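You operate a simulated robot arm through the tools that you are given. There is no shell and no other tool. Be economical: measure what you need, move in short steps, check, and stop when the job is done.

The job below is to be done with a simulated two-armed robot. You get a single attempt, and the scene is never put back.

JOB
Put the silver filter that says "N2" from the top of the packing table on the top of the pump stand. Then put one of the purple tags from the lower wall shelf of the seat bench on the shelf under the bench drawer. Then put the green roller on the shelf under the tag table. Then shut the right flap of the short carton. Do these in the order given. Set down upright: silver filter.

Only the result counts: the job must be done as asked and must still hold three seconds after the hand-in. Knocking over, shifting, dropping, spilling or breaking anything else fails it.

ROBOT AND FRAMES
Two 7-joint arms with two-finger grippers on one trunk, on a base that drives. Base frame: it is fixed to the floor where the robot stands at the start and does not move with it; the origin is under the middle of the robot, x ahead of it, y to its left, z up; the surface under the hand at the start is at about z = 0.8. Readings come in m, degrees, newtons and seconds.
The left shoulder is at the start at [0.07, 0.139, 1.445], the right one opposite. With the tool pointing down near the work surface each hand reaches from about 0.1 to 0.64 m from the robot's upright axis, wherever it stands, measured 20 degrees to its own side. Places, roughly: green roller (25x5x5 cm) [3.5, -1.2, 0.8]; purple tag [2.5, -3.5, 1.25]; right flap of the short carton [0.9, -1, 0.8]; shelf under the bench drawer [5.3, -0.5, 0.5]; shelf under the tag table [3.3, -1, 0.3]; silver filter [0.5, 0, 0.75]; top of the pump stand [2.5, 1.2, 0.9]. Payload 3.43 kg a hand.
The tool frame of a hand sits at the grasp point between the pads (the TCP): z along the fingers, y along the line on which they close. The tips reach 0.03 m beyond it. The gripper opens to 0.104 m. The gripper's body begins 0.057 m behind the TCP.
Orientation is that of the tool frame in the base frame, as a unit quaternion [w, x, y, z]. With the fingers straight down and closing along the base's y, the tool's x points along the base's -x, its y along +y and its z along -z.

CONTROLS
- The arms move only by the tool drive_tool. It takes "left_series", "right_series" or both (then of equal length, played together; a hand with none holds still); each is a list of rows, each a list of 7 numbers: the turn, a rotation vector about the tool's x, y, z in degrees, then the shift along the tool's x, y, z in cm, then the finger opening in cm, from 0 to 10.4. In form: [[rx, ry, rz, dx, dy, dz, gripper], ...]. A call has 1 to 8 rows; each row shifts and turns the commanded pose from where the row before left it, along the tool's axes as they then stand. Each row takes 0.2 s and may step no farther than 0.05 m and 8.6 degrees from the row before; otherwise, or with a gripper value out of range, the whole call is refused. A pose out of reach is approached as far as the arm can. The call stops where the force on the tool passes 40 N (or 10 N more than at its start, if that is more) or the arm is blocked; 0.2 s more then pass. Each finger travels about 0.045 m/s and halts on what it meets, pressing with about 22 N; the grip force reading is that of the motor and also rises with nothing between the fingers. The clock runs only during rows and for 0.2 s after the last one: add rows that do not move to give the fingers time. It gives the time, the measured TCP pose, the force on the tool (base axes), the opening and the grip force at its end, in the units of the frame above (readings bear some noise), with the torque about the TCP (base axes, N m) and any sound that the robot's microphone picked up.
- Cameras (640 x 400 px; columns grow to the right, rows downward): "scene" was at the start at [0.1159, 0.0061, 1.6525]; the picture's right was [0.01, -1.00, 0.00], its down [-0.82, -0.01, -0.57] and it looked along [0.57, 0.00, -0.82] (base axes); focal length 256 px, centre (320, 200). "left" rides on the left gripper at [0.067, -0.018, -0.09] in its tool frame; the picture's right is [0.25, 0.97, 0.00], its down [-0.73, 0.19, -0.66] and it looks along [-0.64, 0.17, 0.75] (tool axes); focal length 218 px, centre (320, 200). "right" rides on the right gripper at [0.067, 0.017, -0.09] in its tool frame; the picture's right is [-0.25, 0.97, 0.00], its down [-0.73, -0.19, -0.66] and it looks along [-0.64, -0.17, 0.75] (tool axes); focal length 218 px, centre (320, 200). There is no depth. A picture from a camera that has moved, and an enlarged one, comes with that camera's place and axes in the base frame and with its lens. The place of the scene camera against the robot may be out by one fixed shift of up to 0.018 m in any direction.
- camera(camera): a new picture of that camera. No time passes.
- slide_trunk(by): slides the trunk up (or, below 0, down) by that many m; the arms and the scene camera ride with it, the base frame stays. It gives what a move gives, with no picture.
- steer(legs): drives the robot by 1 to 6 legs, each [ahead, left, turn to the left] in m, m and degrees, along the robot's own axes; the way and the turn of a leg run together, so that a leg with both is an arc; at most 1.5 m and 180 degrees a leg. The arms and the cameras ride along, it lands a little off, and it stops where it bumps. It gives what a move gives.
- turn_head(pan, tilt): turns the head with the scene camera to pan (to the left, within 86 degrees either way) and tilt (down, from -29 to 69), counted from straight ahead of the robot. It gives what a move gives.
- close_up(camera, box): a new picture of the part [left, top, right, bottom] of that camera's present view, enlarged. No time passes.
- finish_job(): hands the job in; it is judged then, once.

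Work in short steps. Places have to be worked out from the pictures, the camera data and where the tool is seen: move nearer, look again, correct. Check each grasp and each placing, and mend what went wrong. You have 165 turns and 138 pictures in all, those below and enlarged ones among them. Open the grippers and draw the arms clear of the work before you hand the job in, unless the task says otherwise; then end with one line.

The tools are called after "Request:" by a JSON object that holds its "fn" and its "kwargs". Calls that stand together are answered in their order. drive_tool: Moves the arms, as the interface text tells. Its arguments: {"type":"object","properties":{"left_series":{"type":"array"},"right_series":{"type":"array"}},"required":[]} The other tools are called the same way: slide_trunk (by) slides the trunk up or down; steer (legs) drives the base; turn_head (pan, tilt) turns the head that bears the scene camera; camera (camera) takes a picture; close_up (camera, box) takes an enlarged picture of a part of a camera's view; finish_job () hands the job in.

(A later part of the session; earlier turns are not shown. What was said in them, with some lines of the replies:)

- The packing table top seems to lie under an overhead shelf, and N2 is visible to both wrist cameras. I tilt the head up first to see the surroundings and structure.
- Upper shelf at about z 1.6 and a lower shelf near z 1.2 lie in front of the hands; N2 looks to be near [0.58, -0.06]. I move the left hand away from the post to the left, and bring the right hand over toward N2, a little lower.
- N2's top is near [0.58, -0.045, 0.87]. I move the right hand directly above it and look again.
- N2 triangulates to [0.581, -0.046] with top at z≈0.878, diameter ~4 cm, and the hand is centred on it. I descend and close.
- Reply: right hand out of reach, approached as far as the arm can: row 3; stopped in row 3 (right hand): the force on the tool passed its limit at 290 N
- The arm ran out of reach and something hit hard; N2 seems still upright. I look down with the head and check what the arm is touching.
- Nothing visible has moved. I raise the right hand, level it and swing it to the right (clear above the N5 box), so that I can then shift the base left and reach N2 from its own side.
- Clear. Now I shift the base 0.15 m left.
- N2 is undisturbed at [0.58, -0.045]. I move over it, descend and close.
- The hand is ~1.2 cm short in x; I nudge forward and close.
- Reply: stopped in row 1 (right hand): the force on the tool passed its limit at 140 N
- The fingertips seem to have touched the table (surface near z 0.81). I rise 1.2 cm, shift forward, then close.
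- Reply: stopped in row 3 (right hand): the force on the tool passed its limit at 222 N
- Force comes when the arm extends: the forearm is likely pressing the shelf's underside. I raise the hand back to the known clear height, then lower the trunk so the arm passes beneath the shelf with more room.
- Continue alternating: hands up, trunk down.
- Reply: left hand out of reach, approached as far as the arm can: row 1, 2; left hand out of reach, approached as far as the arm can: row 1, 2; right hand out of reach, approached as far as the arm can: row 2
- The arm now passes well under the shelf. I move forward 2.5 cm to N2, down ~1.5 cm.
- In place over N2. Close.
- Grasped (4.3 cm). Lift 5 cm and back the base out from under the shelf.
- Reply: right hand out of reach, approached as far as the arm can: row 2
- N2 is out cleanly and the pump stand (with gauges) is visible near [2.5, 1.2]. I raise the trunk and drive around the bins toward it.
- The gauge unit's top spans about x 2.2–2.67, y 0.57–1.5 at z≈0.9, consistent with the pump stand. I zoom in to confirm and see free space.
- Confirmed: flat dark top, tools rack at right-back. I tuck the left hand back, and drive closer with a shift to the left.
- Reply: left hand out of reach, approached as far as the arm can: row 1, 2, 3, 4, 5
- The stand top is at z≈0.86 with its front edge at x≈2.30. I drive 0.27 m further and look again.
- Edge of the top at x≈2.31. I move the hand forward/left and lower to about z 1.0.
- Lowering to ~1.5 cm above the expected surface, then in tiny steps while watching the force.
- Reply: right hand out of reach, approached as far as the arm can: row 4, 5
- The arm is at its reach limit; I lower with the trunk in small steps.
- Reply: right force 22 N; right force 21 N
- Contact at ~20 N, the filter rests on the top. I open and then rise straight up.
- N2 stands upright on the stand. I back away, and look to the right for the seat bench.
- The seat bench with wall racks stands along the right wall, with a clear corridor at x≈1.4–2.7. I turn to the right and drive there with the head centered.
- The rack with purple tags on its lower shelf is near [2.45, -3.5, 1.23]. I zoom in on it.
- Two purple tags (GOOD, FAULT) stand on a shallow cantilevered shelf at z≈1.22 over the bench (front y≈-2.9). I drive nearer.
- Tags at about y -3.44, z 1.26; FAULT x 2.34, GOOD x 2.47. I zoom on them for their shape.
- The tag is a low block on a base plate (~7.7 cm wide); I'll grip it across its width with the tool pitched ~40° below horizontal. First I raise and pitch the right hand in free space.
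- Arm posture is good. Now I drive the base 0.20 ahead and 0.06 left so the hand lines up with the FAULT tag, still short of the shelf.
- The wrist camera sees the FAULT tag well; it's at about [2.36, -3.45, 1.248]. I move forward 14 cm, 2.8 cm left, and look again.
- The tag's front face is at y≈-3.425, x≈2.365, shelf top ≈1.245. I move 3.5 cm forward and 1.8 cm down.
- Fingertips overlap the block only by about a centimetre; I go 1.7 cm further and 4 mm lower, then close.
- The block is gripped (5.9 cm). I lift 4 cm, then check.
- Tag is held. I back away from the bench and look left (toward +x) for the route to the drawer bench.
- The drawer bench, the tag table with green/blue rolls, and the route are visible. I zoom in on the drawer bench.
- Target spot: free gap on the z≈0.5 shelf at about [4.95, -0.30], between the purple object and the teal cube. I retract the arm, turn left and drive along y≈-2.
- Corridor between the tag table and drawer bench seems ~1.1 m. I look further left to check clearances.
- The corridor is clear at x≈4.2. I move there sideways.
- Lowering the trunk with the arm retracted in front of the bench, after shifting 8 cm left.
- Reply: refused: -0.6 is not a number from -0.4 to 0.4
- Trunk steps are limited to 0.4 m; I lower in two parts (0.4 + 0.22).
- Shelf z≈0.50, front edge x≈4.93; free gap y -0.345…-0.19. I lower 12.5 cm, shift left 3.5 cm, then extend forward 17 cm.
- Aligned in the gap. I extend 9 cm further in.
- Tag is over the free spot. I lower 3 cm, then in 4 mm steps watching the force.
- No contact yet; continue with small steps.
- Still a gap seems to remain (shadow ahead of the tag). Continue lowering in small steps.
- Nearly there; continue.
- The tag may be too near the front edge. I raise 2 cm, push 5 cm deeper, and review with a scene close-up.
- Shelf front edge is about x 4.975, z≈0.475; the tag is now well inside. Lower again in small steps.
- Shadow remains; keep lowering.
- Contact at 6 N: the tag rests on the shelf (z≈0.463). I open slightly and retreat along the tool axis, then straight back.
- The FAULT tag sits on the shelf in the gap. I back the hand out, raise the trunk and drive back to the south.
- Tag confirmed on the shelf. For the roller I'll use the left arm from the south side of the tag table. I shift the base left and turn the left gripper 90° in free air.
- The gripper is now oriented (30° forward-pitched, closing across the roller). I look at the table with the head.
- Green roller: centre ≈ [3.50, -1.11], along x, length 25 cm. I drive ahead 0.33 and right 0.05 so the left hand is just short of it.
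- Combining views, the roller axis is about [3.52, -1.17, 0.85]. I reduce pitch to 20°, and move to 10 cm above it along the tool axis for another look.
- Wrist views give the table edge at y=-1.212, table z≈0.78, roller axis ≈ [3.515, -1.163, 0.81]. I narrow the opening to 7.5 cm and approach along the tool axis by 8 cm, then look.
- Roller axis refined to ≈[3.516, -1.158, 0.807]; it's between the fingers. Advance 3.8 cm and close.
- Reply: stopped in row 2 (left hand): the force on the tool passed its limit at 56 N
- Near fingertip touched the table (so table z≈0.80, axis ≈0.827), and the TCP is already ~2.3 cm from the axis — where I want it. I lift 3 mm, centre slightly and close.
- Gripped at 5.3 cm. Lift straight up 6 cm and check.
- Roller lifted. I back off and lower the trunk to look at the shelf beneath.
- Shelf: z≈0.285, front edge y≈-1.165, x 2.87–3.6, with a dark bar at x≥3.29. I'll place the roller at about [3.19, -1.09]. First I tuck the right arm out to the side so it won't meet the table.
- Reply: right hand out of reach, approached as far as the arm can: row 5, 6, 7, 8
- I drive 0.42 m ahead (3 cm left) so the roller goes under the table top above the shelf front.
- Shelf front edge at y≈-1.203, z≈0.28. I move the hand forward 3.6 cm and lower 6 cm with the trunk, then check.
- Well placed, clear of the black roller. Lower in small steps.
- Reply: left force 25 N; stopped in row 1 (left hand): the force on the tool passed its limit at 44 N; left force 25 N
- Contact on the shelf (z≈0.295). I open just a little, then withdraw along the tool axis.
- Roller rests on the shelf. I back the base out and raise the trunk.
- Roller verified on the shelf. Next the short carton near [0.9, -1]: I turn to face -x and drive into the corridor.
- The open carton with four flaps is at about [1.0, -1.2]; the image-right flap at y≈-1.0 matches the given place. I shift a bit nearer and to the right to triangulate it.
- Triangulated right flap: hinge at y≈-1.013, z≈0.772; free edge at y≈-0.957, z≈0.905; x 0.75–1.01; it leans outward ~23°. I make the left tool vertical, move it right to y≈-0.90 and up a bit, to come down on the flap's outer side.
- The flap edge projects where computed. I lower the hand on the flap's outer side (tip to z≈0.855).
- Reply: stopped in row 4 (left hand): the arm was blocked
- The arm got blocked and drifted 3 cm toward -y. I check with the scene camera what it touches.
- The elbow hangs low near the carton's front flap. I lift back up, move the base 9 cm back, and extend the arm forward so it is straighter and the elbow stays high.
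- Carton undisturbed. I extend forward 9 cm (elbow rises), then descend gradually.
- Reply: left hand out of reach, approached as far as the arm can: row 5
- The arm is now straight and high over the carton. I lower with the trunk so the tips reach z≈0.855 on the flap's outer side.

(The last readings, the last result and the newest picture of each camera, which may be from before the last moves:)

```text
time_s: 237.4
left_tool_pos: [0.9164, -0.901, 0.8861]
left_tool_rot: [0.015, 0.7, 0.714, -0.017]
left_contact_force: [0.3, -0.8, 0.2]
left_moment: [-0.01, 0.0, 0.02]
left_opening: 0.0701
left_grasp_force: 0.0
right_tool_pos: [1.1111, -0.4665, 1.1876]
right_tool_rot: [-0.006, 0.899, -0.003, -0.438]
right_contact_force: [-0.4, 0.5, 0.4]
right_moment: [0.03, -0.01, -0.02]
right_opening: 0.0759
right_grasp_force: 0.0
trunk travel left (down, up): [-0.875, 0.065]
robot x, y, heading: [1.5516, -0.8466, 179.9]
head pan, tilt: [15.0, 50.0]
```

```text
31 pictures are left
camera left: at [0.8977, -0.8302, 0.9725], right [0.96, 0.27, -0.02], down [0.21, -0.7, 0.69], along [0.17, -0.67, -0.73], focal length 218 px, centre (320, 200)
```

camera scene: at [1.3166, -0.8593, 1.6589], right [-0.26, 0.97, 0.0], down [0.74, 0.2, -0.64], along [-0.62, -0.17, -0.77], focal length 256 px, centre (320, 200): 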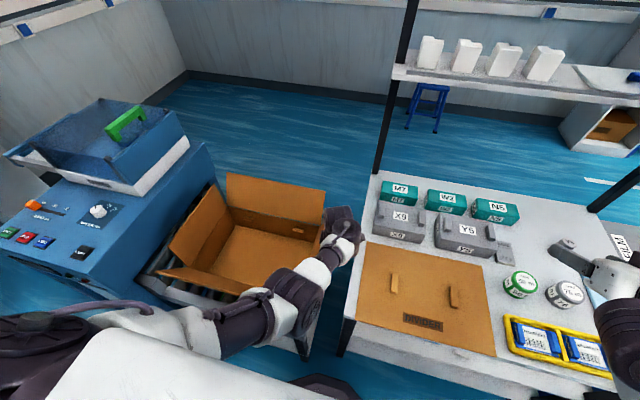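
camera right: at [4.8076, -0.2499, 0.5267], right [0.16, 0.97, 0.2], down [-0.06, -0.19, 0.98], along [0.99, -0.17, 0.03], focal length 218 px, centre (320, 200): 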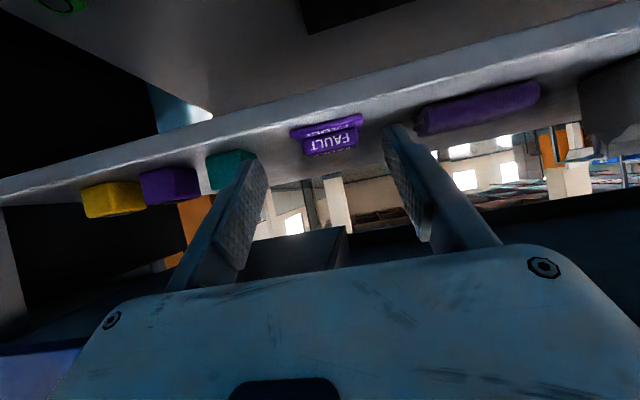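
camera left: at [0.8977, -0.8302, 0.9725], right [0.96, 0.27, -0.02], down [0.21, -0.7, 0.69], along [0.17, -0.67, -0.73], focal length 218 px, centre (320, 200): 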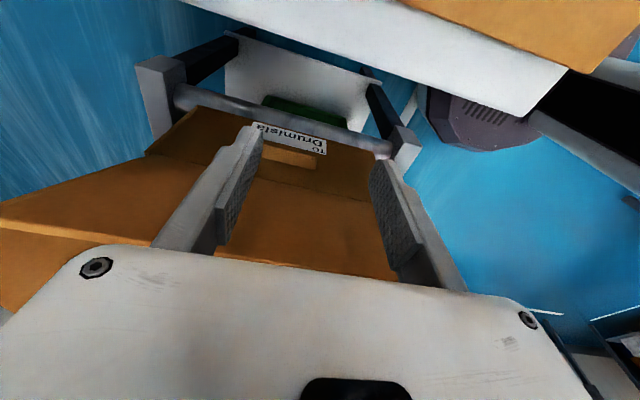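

Hand is on the flap's outer side. I push toward -y in 2 cm steps with the arm.

Request:
{"fn": "drive_tool", "kwargs": {"left_series": [[0, 0, 0, -2, 0, 0, 7], [0, 0, 0, -2, 0, 0, 7], [0, 0, 0, -2, 0, 0, 7], [0, 0, 0, -2, 0, 0, 7], [0, 0, 0, -2, 0, 0, 7], [0, 0, 0, -2, 0, 0, 7], [0, 0, 0, -2, 0, 0, 7], [0, 0, 0, 0, 0, 0, 7]]}}

Request:
{"fn": "camera", "kwargs": {"camera": "left"}}

Request:
{"fn": "close_up", "kwargs": {"camera": "scene", "box": [120, 120, 400, 320]}}

```text
time_s: 239.2
left_tool_pos: [0.9187, -1.0415, 0.8905]
left_tool_rot: [0.014, 0.7, 0.713, -0.019]
left_contact_force: [-0.2, -0.6, 0.2]
left_moment: [0.02, -0.01, -0.04]
left_opening: 0.0701
left_grasp_force: 0.1
right_tool_pos: [1.1117, -0.4667, 1.1886]
right_tool_rot: [-0.005, 0.899, -0.002, -0.438]
right_contact_force: [0.2, 0.6, -0.9]
right_moment: [-0.01, -0.02, 0.04]
right_opening: 0.076
right_grasp_force: 0.0
trunk travel left (down, up): [-0.875, 0.065]
robot x, y, heading: [1.5524, -0.8476, 179.6]
head pan, tilt: [15.0, 50.0]
```

```text
30 pictures are left
camera left: at [0.9001, -0.971, 0.9783], right [0.96, 0.27, -0.02], down [0.21, -0.7, 0.69], along [0.18, -0.67, -0.73], focal length 218 px, centre (320, 200)
```

left: 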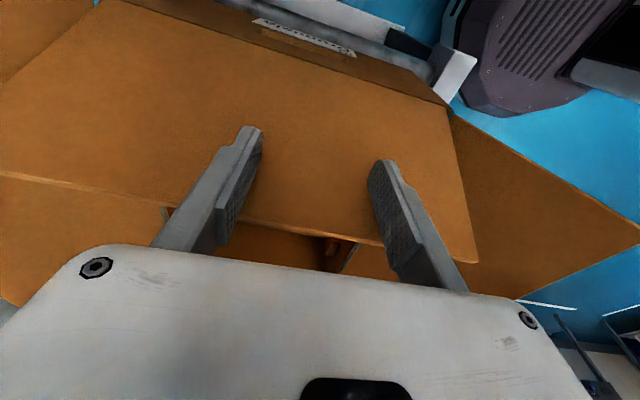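

```text
2.00 times, centred on (260, 220) of scene
camera zoom: at [1.4165, -0.8606, 1.5939], right [-0.26, 0.97, 0.0], down [0.74, 0.2, -0.64], along [-0.62, -0.17, -0.77], focal length 511 px, centre (440, 160)
```

zoom: 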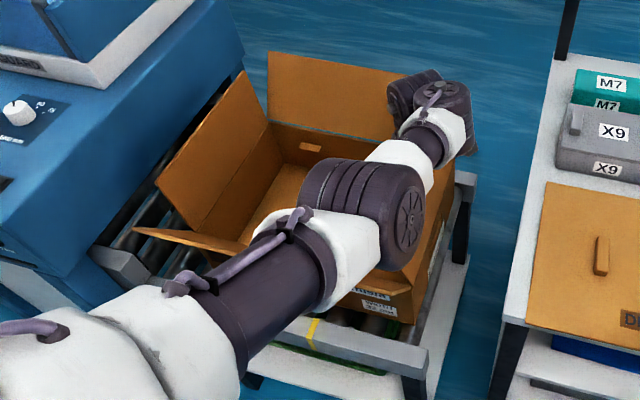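

The flap is folding inward with little force. I push 4 cm further, then lower with the trunk to fold it flat.

Request:
{"fn": "drive_tool", "kwargs": {"left_series": [[0, 0, 0, -2, 0, 0, 7], [0, 0, 0, -2, 0, 0, 7], [0, 0, 0, 0, 0, 0, 7]]}}

Request:
{"fn": "slide_trunk", "kwargs": {"by": -0.06}}

Request:
{"fn": "camera", "kwargs": {"camera": "left"}}

Request:
{"fn": "close_up", "kwargs": {"camera": "scene", "box": [120, 120, 400, 320]}}

```text
time_s: 240.0
left_tool_pos: [0.9204, -1.0795, 0.8923]
left_tool_rot: [0.014, 0.7, 0.713, -0.017]
left_contact_force: [0.6, 0.1, 0.7]
left_moment: [0.01, 0.01, -0.02]
left_opening: 0.0702
left_grasp_force: 0.1
right_tool_pos: [1.1115, -0.4657, 1.187]
right_tool_rot: [-0.004, 0.899, -0.002, -0.437]
right_contact_force: [-1.0, 0.4, 0.5]
right_moment: [0.03, -0.04, 0.01]
right_opening: 0.076
right_grasp_force: 0.0
trunk travel left (down, up): [-0.875, 0.065]
robot x, y, heading: [1.5506, -0.8461, 180.0]
head pan, tilt: [15.0, 50.0]
```

```text
time_s: 241.0
left_tool_pos: [0.9209, -1.0809, 0.8318]
left_tool_rot: [0.015, 0.7, 0.714, -0.018]
left_contact_force: [-0.9, -0.5, 0.1]
left_moment: [-0.02, -0.01, 0.02]
left_opening: 0.0701
left_grasp_force: 0.0
right_tool_pos: [1.1123, -0.4671, 1.1283]
right_tool_rot: [-0.005, 0.899, -0.002, -0.438]
right_contact_force: [0.2, 0.0, 0.9]
right_moment: [-0.01, 0.01, 0.0]
right_opening: 0.076
right_grasp_force: 0.1
trunk travel left (down, up): [-0.815, 0.125]
robot x, y, heading: [1.547, -0.8489, 180.3]
head pan, tilt: [15.0, 50.0]
```

```text
28 pictures are left
camera left: at [0.9018, -1.0106, 0.9193], right [0.96, 0.27, -0.02], down [0.21, -0.7, 0.69], along [0.17, -0.67, -0.73], focal length 218 px, centre (320, 200)
```

left: 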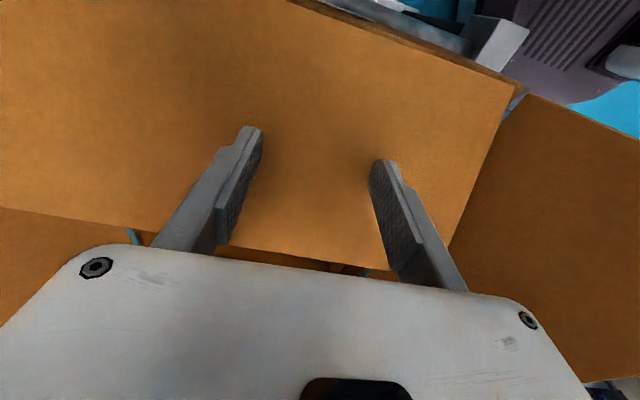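

```text
2.00 times, centred on (260, 220) of scene
camera zoom: at [1.4167, -0.861, 1.5339], right [-0.26, 0.97, 0.0], down [0.74, 0.2, -0.64], along [-0.62, -0.17, -0.77], focal length 511 px, centre (440, 160)
```

zoom: 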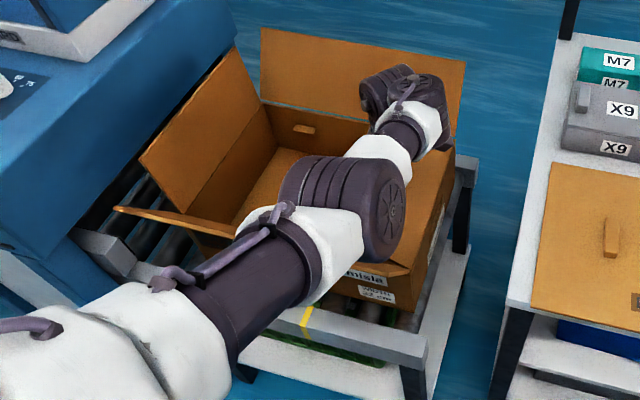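

The flap is ~65° over. I press down further with the arm in small force-guarded steps.

Request:
{"fn": "drive_tool", "kwargs": {"left_series": [[0, 0, 0, -0.5, 0, 0.8, 7], [0, 0, 0, 0, 0, 0.8, 7], [0, 0, 0, 0, 0, 0.7, 7], [0, 0, 0, 0, 0, 0.5, 7], [0, 0, 0, 0, 0, 0, 7]]}}

Request:
{"fn": "camera", "kwargs": {"camera": "left"}}

```text
time_s: 242.2
left_tool_pos: [0.9201, -1.0853, 0.8051]
left_tool_rot: [0.014, 0.7, 0.714, -0.019]
left_contact_force: [-0.2, -0.7, -0.1]
left_moment: [0.04, -0.01, -0.01]
left_opening: 0.0702
left_grasp_force: 0.1
right_tool_pos: [1.1128, -0.4675, 1.1285]
right_tool_rot: [-0.005, 0.899, -0.002, -0.437]
right_contact_force: [-0.1, 0.5, 0.2]
right_moment: [-0.03, -0.03, -0.02]
right_opening: 0.0759
right_grasp_force: 0.0
trunk travel left (down, up): [-0.815, 0.125]
robot x, y, heading: [1.5489, -0.8482, 179.8]
head pan, tilt: [15.0, 50.0]
```

```text
26 pictures are left
camera left: at [0.9018, -1.0162, 0.8915], right [0.96, 0.27, -0.02], down [0.21, -0.7, 0.69], along [0.17, -0.67, -0.73], focal length 218 px, centre (320, 200)
```

left: 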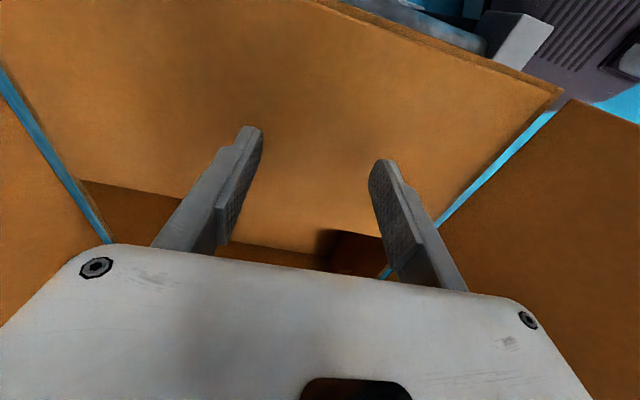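

Nearly flat, still no resistance. Continue pressing gently.

Request:
{"fn": "drive_tool", "kwargs": {"left_series": [[0, 0, 0, 0, 0, 0.4, 7], [0, 0, 0, 0, 0, 0, 7], [0, 0, 0, 0, 0, 0.4, 7], [0, 0, 0, 0, 0, 0, 7]]}}

Request:
{"fn": "camera", "kwargs": {"camera": "left"}}

Request:
{"fn": "camera", "kwargs": {"camera": "scene"}}

```text
time_s: 243.2
left_tool_pos: [0.9214, -1.0872, 0.7974]
left_tool_rot: [0.015, 0.7, 0.714, -0.018]
left_contact_force: [0.5, 0.6, 0.2]
left_moment: [0.02, 0.04, 0.0]
left_opening: 0.0701
left_grasp_force: 0.0
right_tool_pos: [1.1131, -0.4672, 1.1282]
right_tool_rot: [-0.005, 0.899, -0.002, -0.437]
right_contact_force: [1.1, -0.3, -0.6]
right_moment: [-0.03, 0.02, 0.0]
right_opening: 0.0761
right_grasp_force: 0.1
trunk travel left (down, up): [-0.815, 0.125]
robot x, y, heading: [1.5462, -0.8439, 180.0]
head pan, tilt: [15.0, 50.0]
```

```text
25 pictures are left
camera left: at [0.9017, -1.0168, 0.8837], right [0.96, 0.27, -0.02], down [0.21, -0.7, 0.69], along [0.17, -0.67, -0.73], focal length 218 px, centre (320, 200)
```

left: 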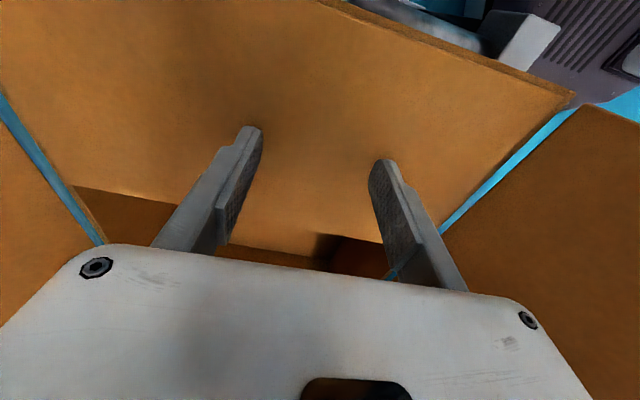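

```text
24 pictures are left
camera scene: at [1.4165, -0.861, 1.5339], right [-0.26, 0.97, 0.0], down [0.74, 0.2, -0.64], along [-0.62, -0.17, -0.77], focal length 256 px, centre (320, 200)
```

scene: 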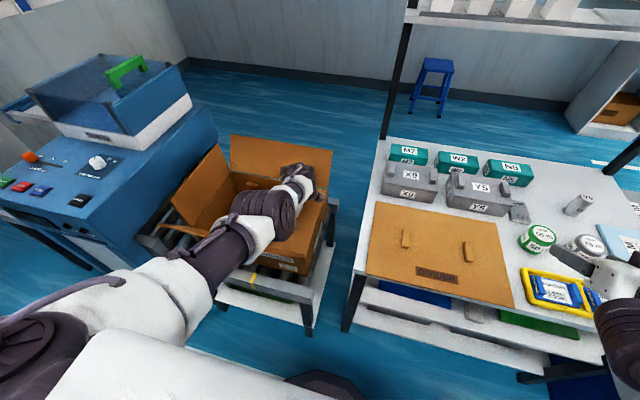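

The flap seems static now and flat. I retract the hand upward and check that it stays shut.

Request:
{"fn": "drive_tool", "kwargs": {"left_series": [[0, 0, 0, 0, 0, -3, 7], [0, 0, 0, 0, 0, -4, 7], [0, 0, 0, 0, 0, -4, 7]]}}

Request:
{"fn": "slide_trunk", "kwargs": {"by": 0.12}}

Request:
{"fn": "camera", "kwargs": {"camera": "left"}}

Request:
{"fn": "steer", "kwargs": {"legs": [[-0.4, 0, 0]]}}

Request:
{"fn": "turn_head", "kwargs": {"pan": 15, "tilt": 38}}

Request:
{"fn": "close_up", "kwargs": {"camera": "scene", "box": [180, 120, 380, 245]}}

```text
time_s: 244.0
left_tool_pos: [0.9219, -1.0831, 0.9061]
left_tool_rot: [0.014, 0.7, 0.714, -0.017]
left_contact_force: [0.3, 0.0, 0.2]
left_moment: [0.0, 0.0, -0.02]
left_opening: 0.07
left_grasp_force: 0.2
right_tool_pos: [1.1126, -0.4656, 1.1277]
right_tool_rot: [-0.005, 0.899, -0.002, -0.438]
right_contact_force: [0.3, 0.4, 0.0]
right_moment: [0.0, 0.01, 0.0]
right_opening: 0.0761
right_grasp_force: 0.0
trunk travel left (down, up): [-0.815, 0.125]
robot x, y, heading: [1.5501, -0.8533, 179.7]
head pan, tilt: [15.0, 50.0]
```

```text
time_s: 245.5
left_tool_pos: [0.9221, -1.0832, 1.025]
left_tool_rot: [0.014, 0.7, 0.714, -0.018]
left_contact_force: [0.3, -0.1, 0.1]
left_moment: [0.02, 0.02, -0.03]
left_opening: 0.0699
left_grasp_force: 0.0
right_tool_pos: [1.1122, -0.4667, 1.2481]
right_tool_rot: [-0.005, 0.899, -0.002, -0.438]
right_contact_force: [-0.5, -0.9, 0.2]
right_moment: [0.02, -0.03, 0.0]
right_opening: 0.0761
right_grasp_force: 0.1
trunk travel left (down, up): [-0.935, 0.005]
robot x, y, heading: [1.5505, -0.8455, 179.8]
head pan, tilt: [15.0, 50.0]
```

```text
23 pictures are left
camera left: at [0.903, -1.0136, 1.1125], right [0.96, 0.27, -0.02], down [0.21, -0.7, 0.69], along [0.18, -0.67, -0.73], focal length 218 px, centre (320, 200)
```

left: 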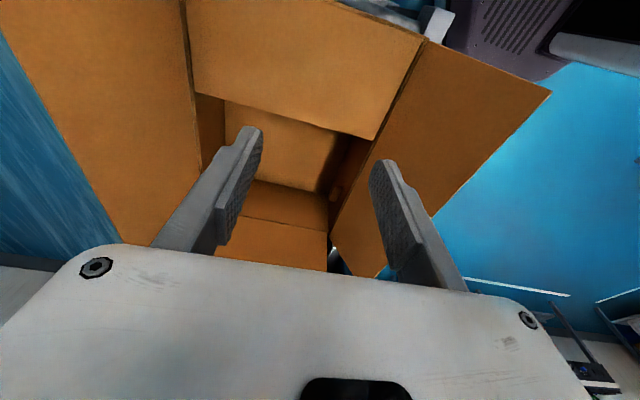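

```text
time_s: 248.0
left_tool_pos: [1.3195, -1.0829, 1.0245]
left_tool_rot: [0.015, 0.701, 0.713, -0.017]
left_contact_force: [-0.4, 0.1, -0.5]
left_moment: [-0.01, -0.02, -0.01]
left_opening: 0.0697
left_grasp_force: 0.0
right_tool_pos: [1.5111, -0.4665, 1.2475]
right_tool_rot: [-0.006, 0.899, -0.004, -0.437]
right_contact_force: [0.3, 0.4, -0.5]
right_moment: [-0.02, 0.02, -0.04]
right_opening: 0.076
right_grasp_force: 0.1
trunk travel left (down, up): [-0.935, 0.005]
robot x, y, heading: [1.9495, -0.8458, 179.7]
head pan, tilt: [15.0, 50.0]
```

```text
time_s: 248.7
left_tool_pos: [1.3214, -1.0832, 1.027]
left_tool_rot: [0.014, 0.701, 0.713, -0.018]
left_contact_force: [0.6, -0.7, 0.0]
left_moment: [-0.01, -0.02, -0.04]
left_opening: 0.0701
left_grasp_force: 0.1
right_tool_pos: [1.5131, -0.4667, 1.2474]
right_tool_rot: [-0.006, 0.899, -0.003, -0.438]
right_contact_force: [-0.6, -0.8, 0.5]
right_moment: [0.01, -0.02, 0.0]
right_opening: 0.0763
right_grasp_force: 0.0
trunk travel left (down, up): [-0.935, 0.005]
robot x, y, heading: [1.9513, -0.8476, 179.5]
head pan, tilt: [15.0, 38.0]
```

```text
3.20 times, centred on (280, 182) of scene
camera zoom: at [1.8083, -0.8643, 1.671], right [-0.25, 0.97, 0.0], down [0.6, 0.16, -0.79], along [-0.76, -0.2, -0.62], focal length 818 px, centre (448, 256)
```

zoom: 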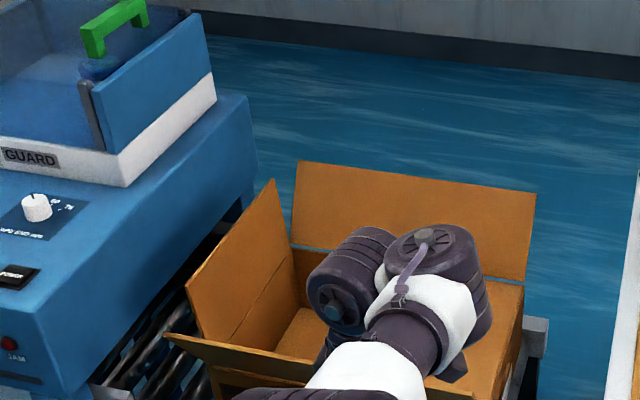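

The flap looks shut. I shift aside to get an unobstructed view for a final check.

Request:
{"fn": "steer", "kwargs": {"legs": [[-0.1, -0.4, 0]]}}

Request:
{"fn": "turn_head", "kwargs": {"pan": 28, "tilt": 36}}

Request:
{"fn": "camera", "kwargs": {"camera": "scene"}}

```text
time_s: 251.3
left_tool_pos: [1.4239, -0.6778, 1.0249]
left_tool_rot: [0.014, 0.701, 0.713, -0.018]
left_contact_force: [-0.6, 0.3, -0.5]
left_moment: [0.04, 0.0, 0.0]
left_opening: 0.0701
left_grasp_force: 0.1
right_tool_pos: [1.6159, -0.0622, 1.2485]
right_tool_rot: [-0.006, 0.899, -0.004, -0.438]
right_contact_force: [-1.2, -0.4, 0.4]
right_moment: [0.02, 0.03, -0.01]
right_opening: 0.0763
right_grasp_force: 0.1
trunk travel left (down, up): [-0.935, 0.005]
robot x, y, heading: [2.0516, -0.4467, 179.6]
head pan, tilt: [15.0, 38.0]
```

```text
time_s: 252.0
left_tool_pos: [1.4252, -0.6761, 1.0272]
left_tool_rot: [0.014, 0.701, 0.712, -0.018]
left_contact_force: [0.4, 0.1, 0.5]
left_moment: [0.0, 0.05, -0.02]
left_opening: 0.0701
left_grasp_force: 0.0
right_tool_pos: [1.616, -0.059, 1.2472]
right_tool_rot: [-0.007, 0.899, -0.004, -0.438]
right_contact_force: [0.3, 0.3, 0.1]
right_moment: [0.0, 0.02, 0.0]
right_opening: 0.076
right_grasp_force: 0.1
trunk travel left (down, up): [-0.935, 0.005]
robot x, y, heading: [2.0528, -0.4404, 179.5]
head pan, tilt: [28.0, 36.0]
```

```text
21 pictures are left
camera scene: at [1.9164, -0.4762, 1.6741], right [-0.46, 0.89, 0.0], down [0.52, 0.27, -0.81], along [-0.72, -0.38, -0.59], focal length 256 px, centre (320, 200)
```

scene: 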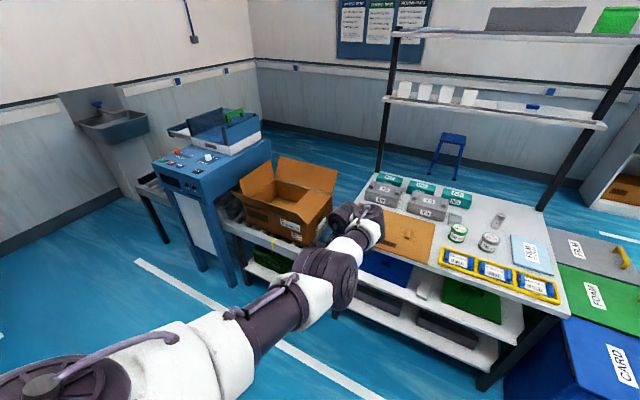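

Request:
{"fn": "close_up", "kwargs": {"camera": "scene", "box": [220, 145, 360, 245]}}

```text
4.00 times, centred on (290, 195) of scene
camera zoom: at [1.9164, -0.4762, 1.6741], right [-0.46, 0.89, 0.0], down [0.52, 0.27, -0.81], along [-0.72, -0.38, -0.59], focal length 1022 px, centre (440, 220)
```

zoom: 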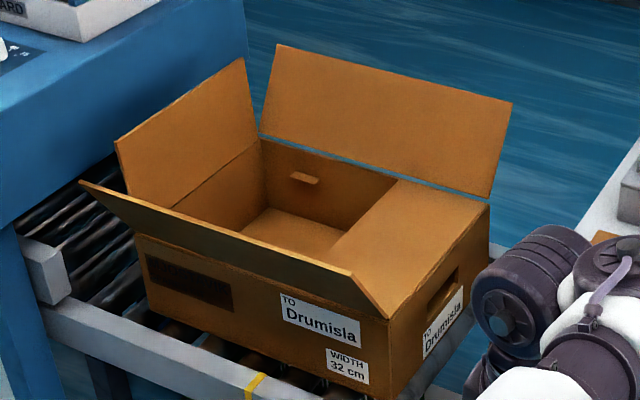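

The flap lies flat and stays shut, and everything else is undisturbed. I open both grippers fully with the arms clear, then hand in.

Request:
{"fn": "drive_tool", "kwargs": {"left_series": [[0, 0, 0, 0, 0, 0, 10.4], [0, 0, 0, 0, 0, 0, 10.4], [0, 0, 0, 0, 0, 0, 10.4]], "right_series": [[0, 0, 0, 0, 0, 0, 10.4], [0, 0, 0, 0, 0, 0, 10.4], [0, 0, 0, 0, 0, 0, 10.4]]}}

Request:
{"fn": "steer", "kwargs": {"legs": [[-0.2, 0, 0]]}}

Request:
{"fn": "turn_head", "kwargs": {"pan": -80, "tilt": 25}}

Request:
{"fn": "camera", "kwargs": {"camera": "scene"}}

```text
time_s: 252.8
left_tool_pos: [1.4246, -0.6761, 1.0264]
left_tool_rot: [0.014, 0.702, 0.712, -0.018]
left_contact_force: [0.1, -0.6, 0.2]
left_moment: [0.01, -0.02, 0.02]
left_opening: 0.1039
left_grasp_force: 0.0
right_tool_pos: [1.617, -0.0601, 1.2481]
right_tool_rot: [-0.006, 0.899, -0.004, -0.437]
right_contact_force: [0.2, 0.6, 0.1]
right_moment: [0.02, 0.01, 0.0]
right_opening: 0.1039
right_grasp_force: 0.0
trunk travel left (down, up): [-0.935, 0.005]
robot x, y, heading: [2.0488, -0.4413, 179.2]
head pan, tilt: [28.0, 36.0]
```

```text
time_s: 254.4
left_tool_pos: [1.6236, -0.6806, 1.0231]
left_tool_rot: [0.016, 0.7, 0.714, -0.017]
left_contact_force: [0.2, -0.1, 0.2]
left_moment: [-0.02, 0.02, 0.01]
left_opening: 0.104
left_grasp_force: 0.0
right_tool_pos: [1.8108, -0.0642, 1.2465]
right_tool_rot: [-0.005, 0.9, -0.002, -0.436]
right_contact_force: [-0.2, 0.1, -0.2]
right_moment: [-0.02, -0.01, -0.01]
right_opening: 0.1039
right_grasp_force: 0.0
trunk travel left (down, up): [-0.935, 0.005]
robot x, y, heading: [2.2518, -0.4453, 180.2]
head pan, tilt: [28.0, 36.0]
```

```text
time_s: 256.3
left_tool_pos: [1.6262, -0.6806, 1.0244]
left_tool_rot: [0.014, 0.7, 0.714, -0.018]
left_contact_force: [0.8, 0.2, 0.1]
left_moment: [0.01, 0.0, 0.0]
left_opening: 0.1042
left_grasp_force: 0.1
right_tool_pos: [1.8139, -0.0644, 1.2491]
right_tool_rot: [-0.005, 0.9, -0.002, -0.437]
right_contact_force: [0.0, 0.5, 0.2]
right_moment: [0.01, 0.03, 0.04]
right_opening: 0.104
right_grasp_force: 0.1
trunk travel left (down, up): [-0.935, 0.005]
robot x, y, heading: [2.2507, -0.4437, 180.0]
head pan, tilt: [-80.0, 25.0]
```

```text
19 pictures are left
camera scene: at [2.178, -0.3464, 1.6913], right [0.98, 0.17, 0.0], down [0.07, -0.42, -0.91], along [-0.16, 0.89, -0.42], focal length 256 px, centre (320, 200)
```

scene: 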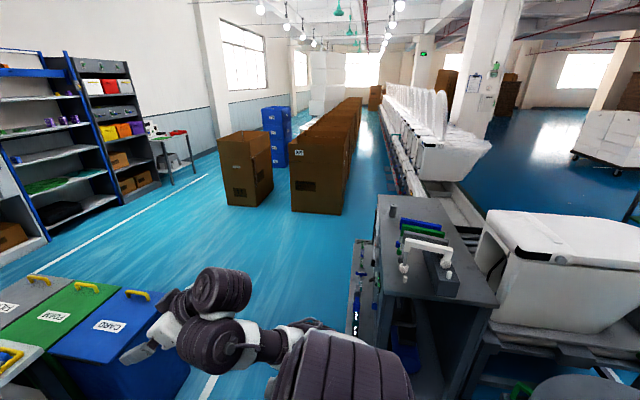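

N2 still stands upright on the pump stand; all four parts are done. Handing in.

Request:
{"fn": "finish_job", "kwargs": {}}

```text
The job is handed in.
```

All four parts are done in the order given, and the job is handed in: the N2 filter stands upright on the pump stand, a purple tag ("FAULT") is on the shelf under the bench drawer, the green roller is on the shelf under the tag table, and the short carton's right flap is shut. Early on the right arm hit something hard three times near the packing table (up to 290 N), but I saw nothing knocked over or moved in the pictures afterwards.
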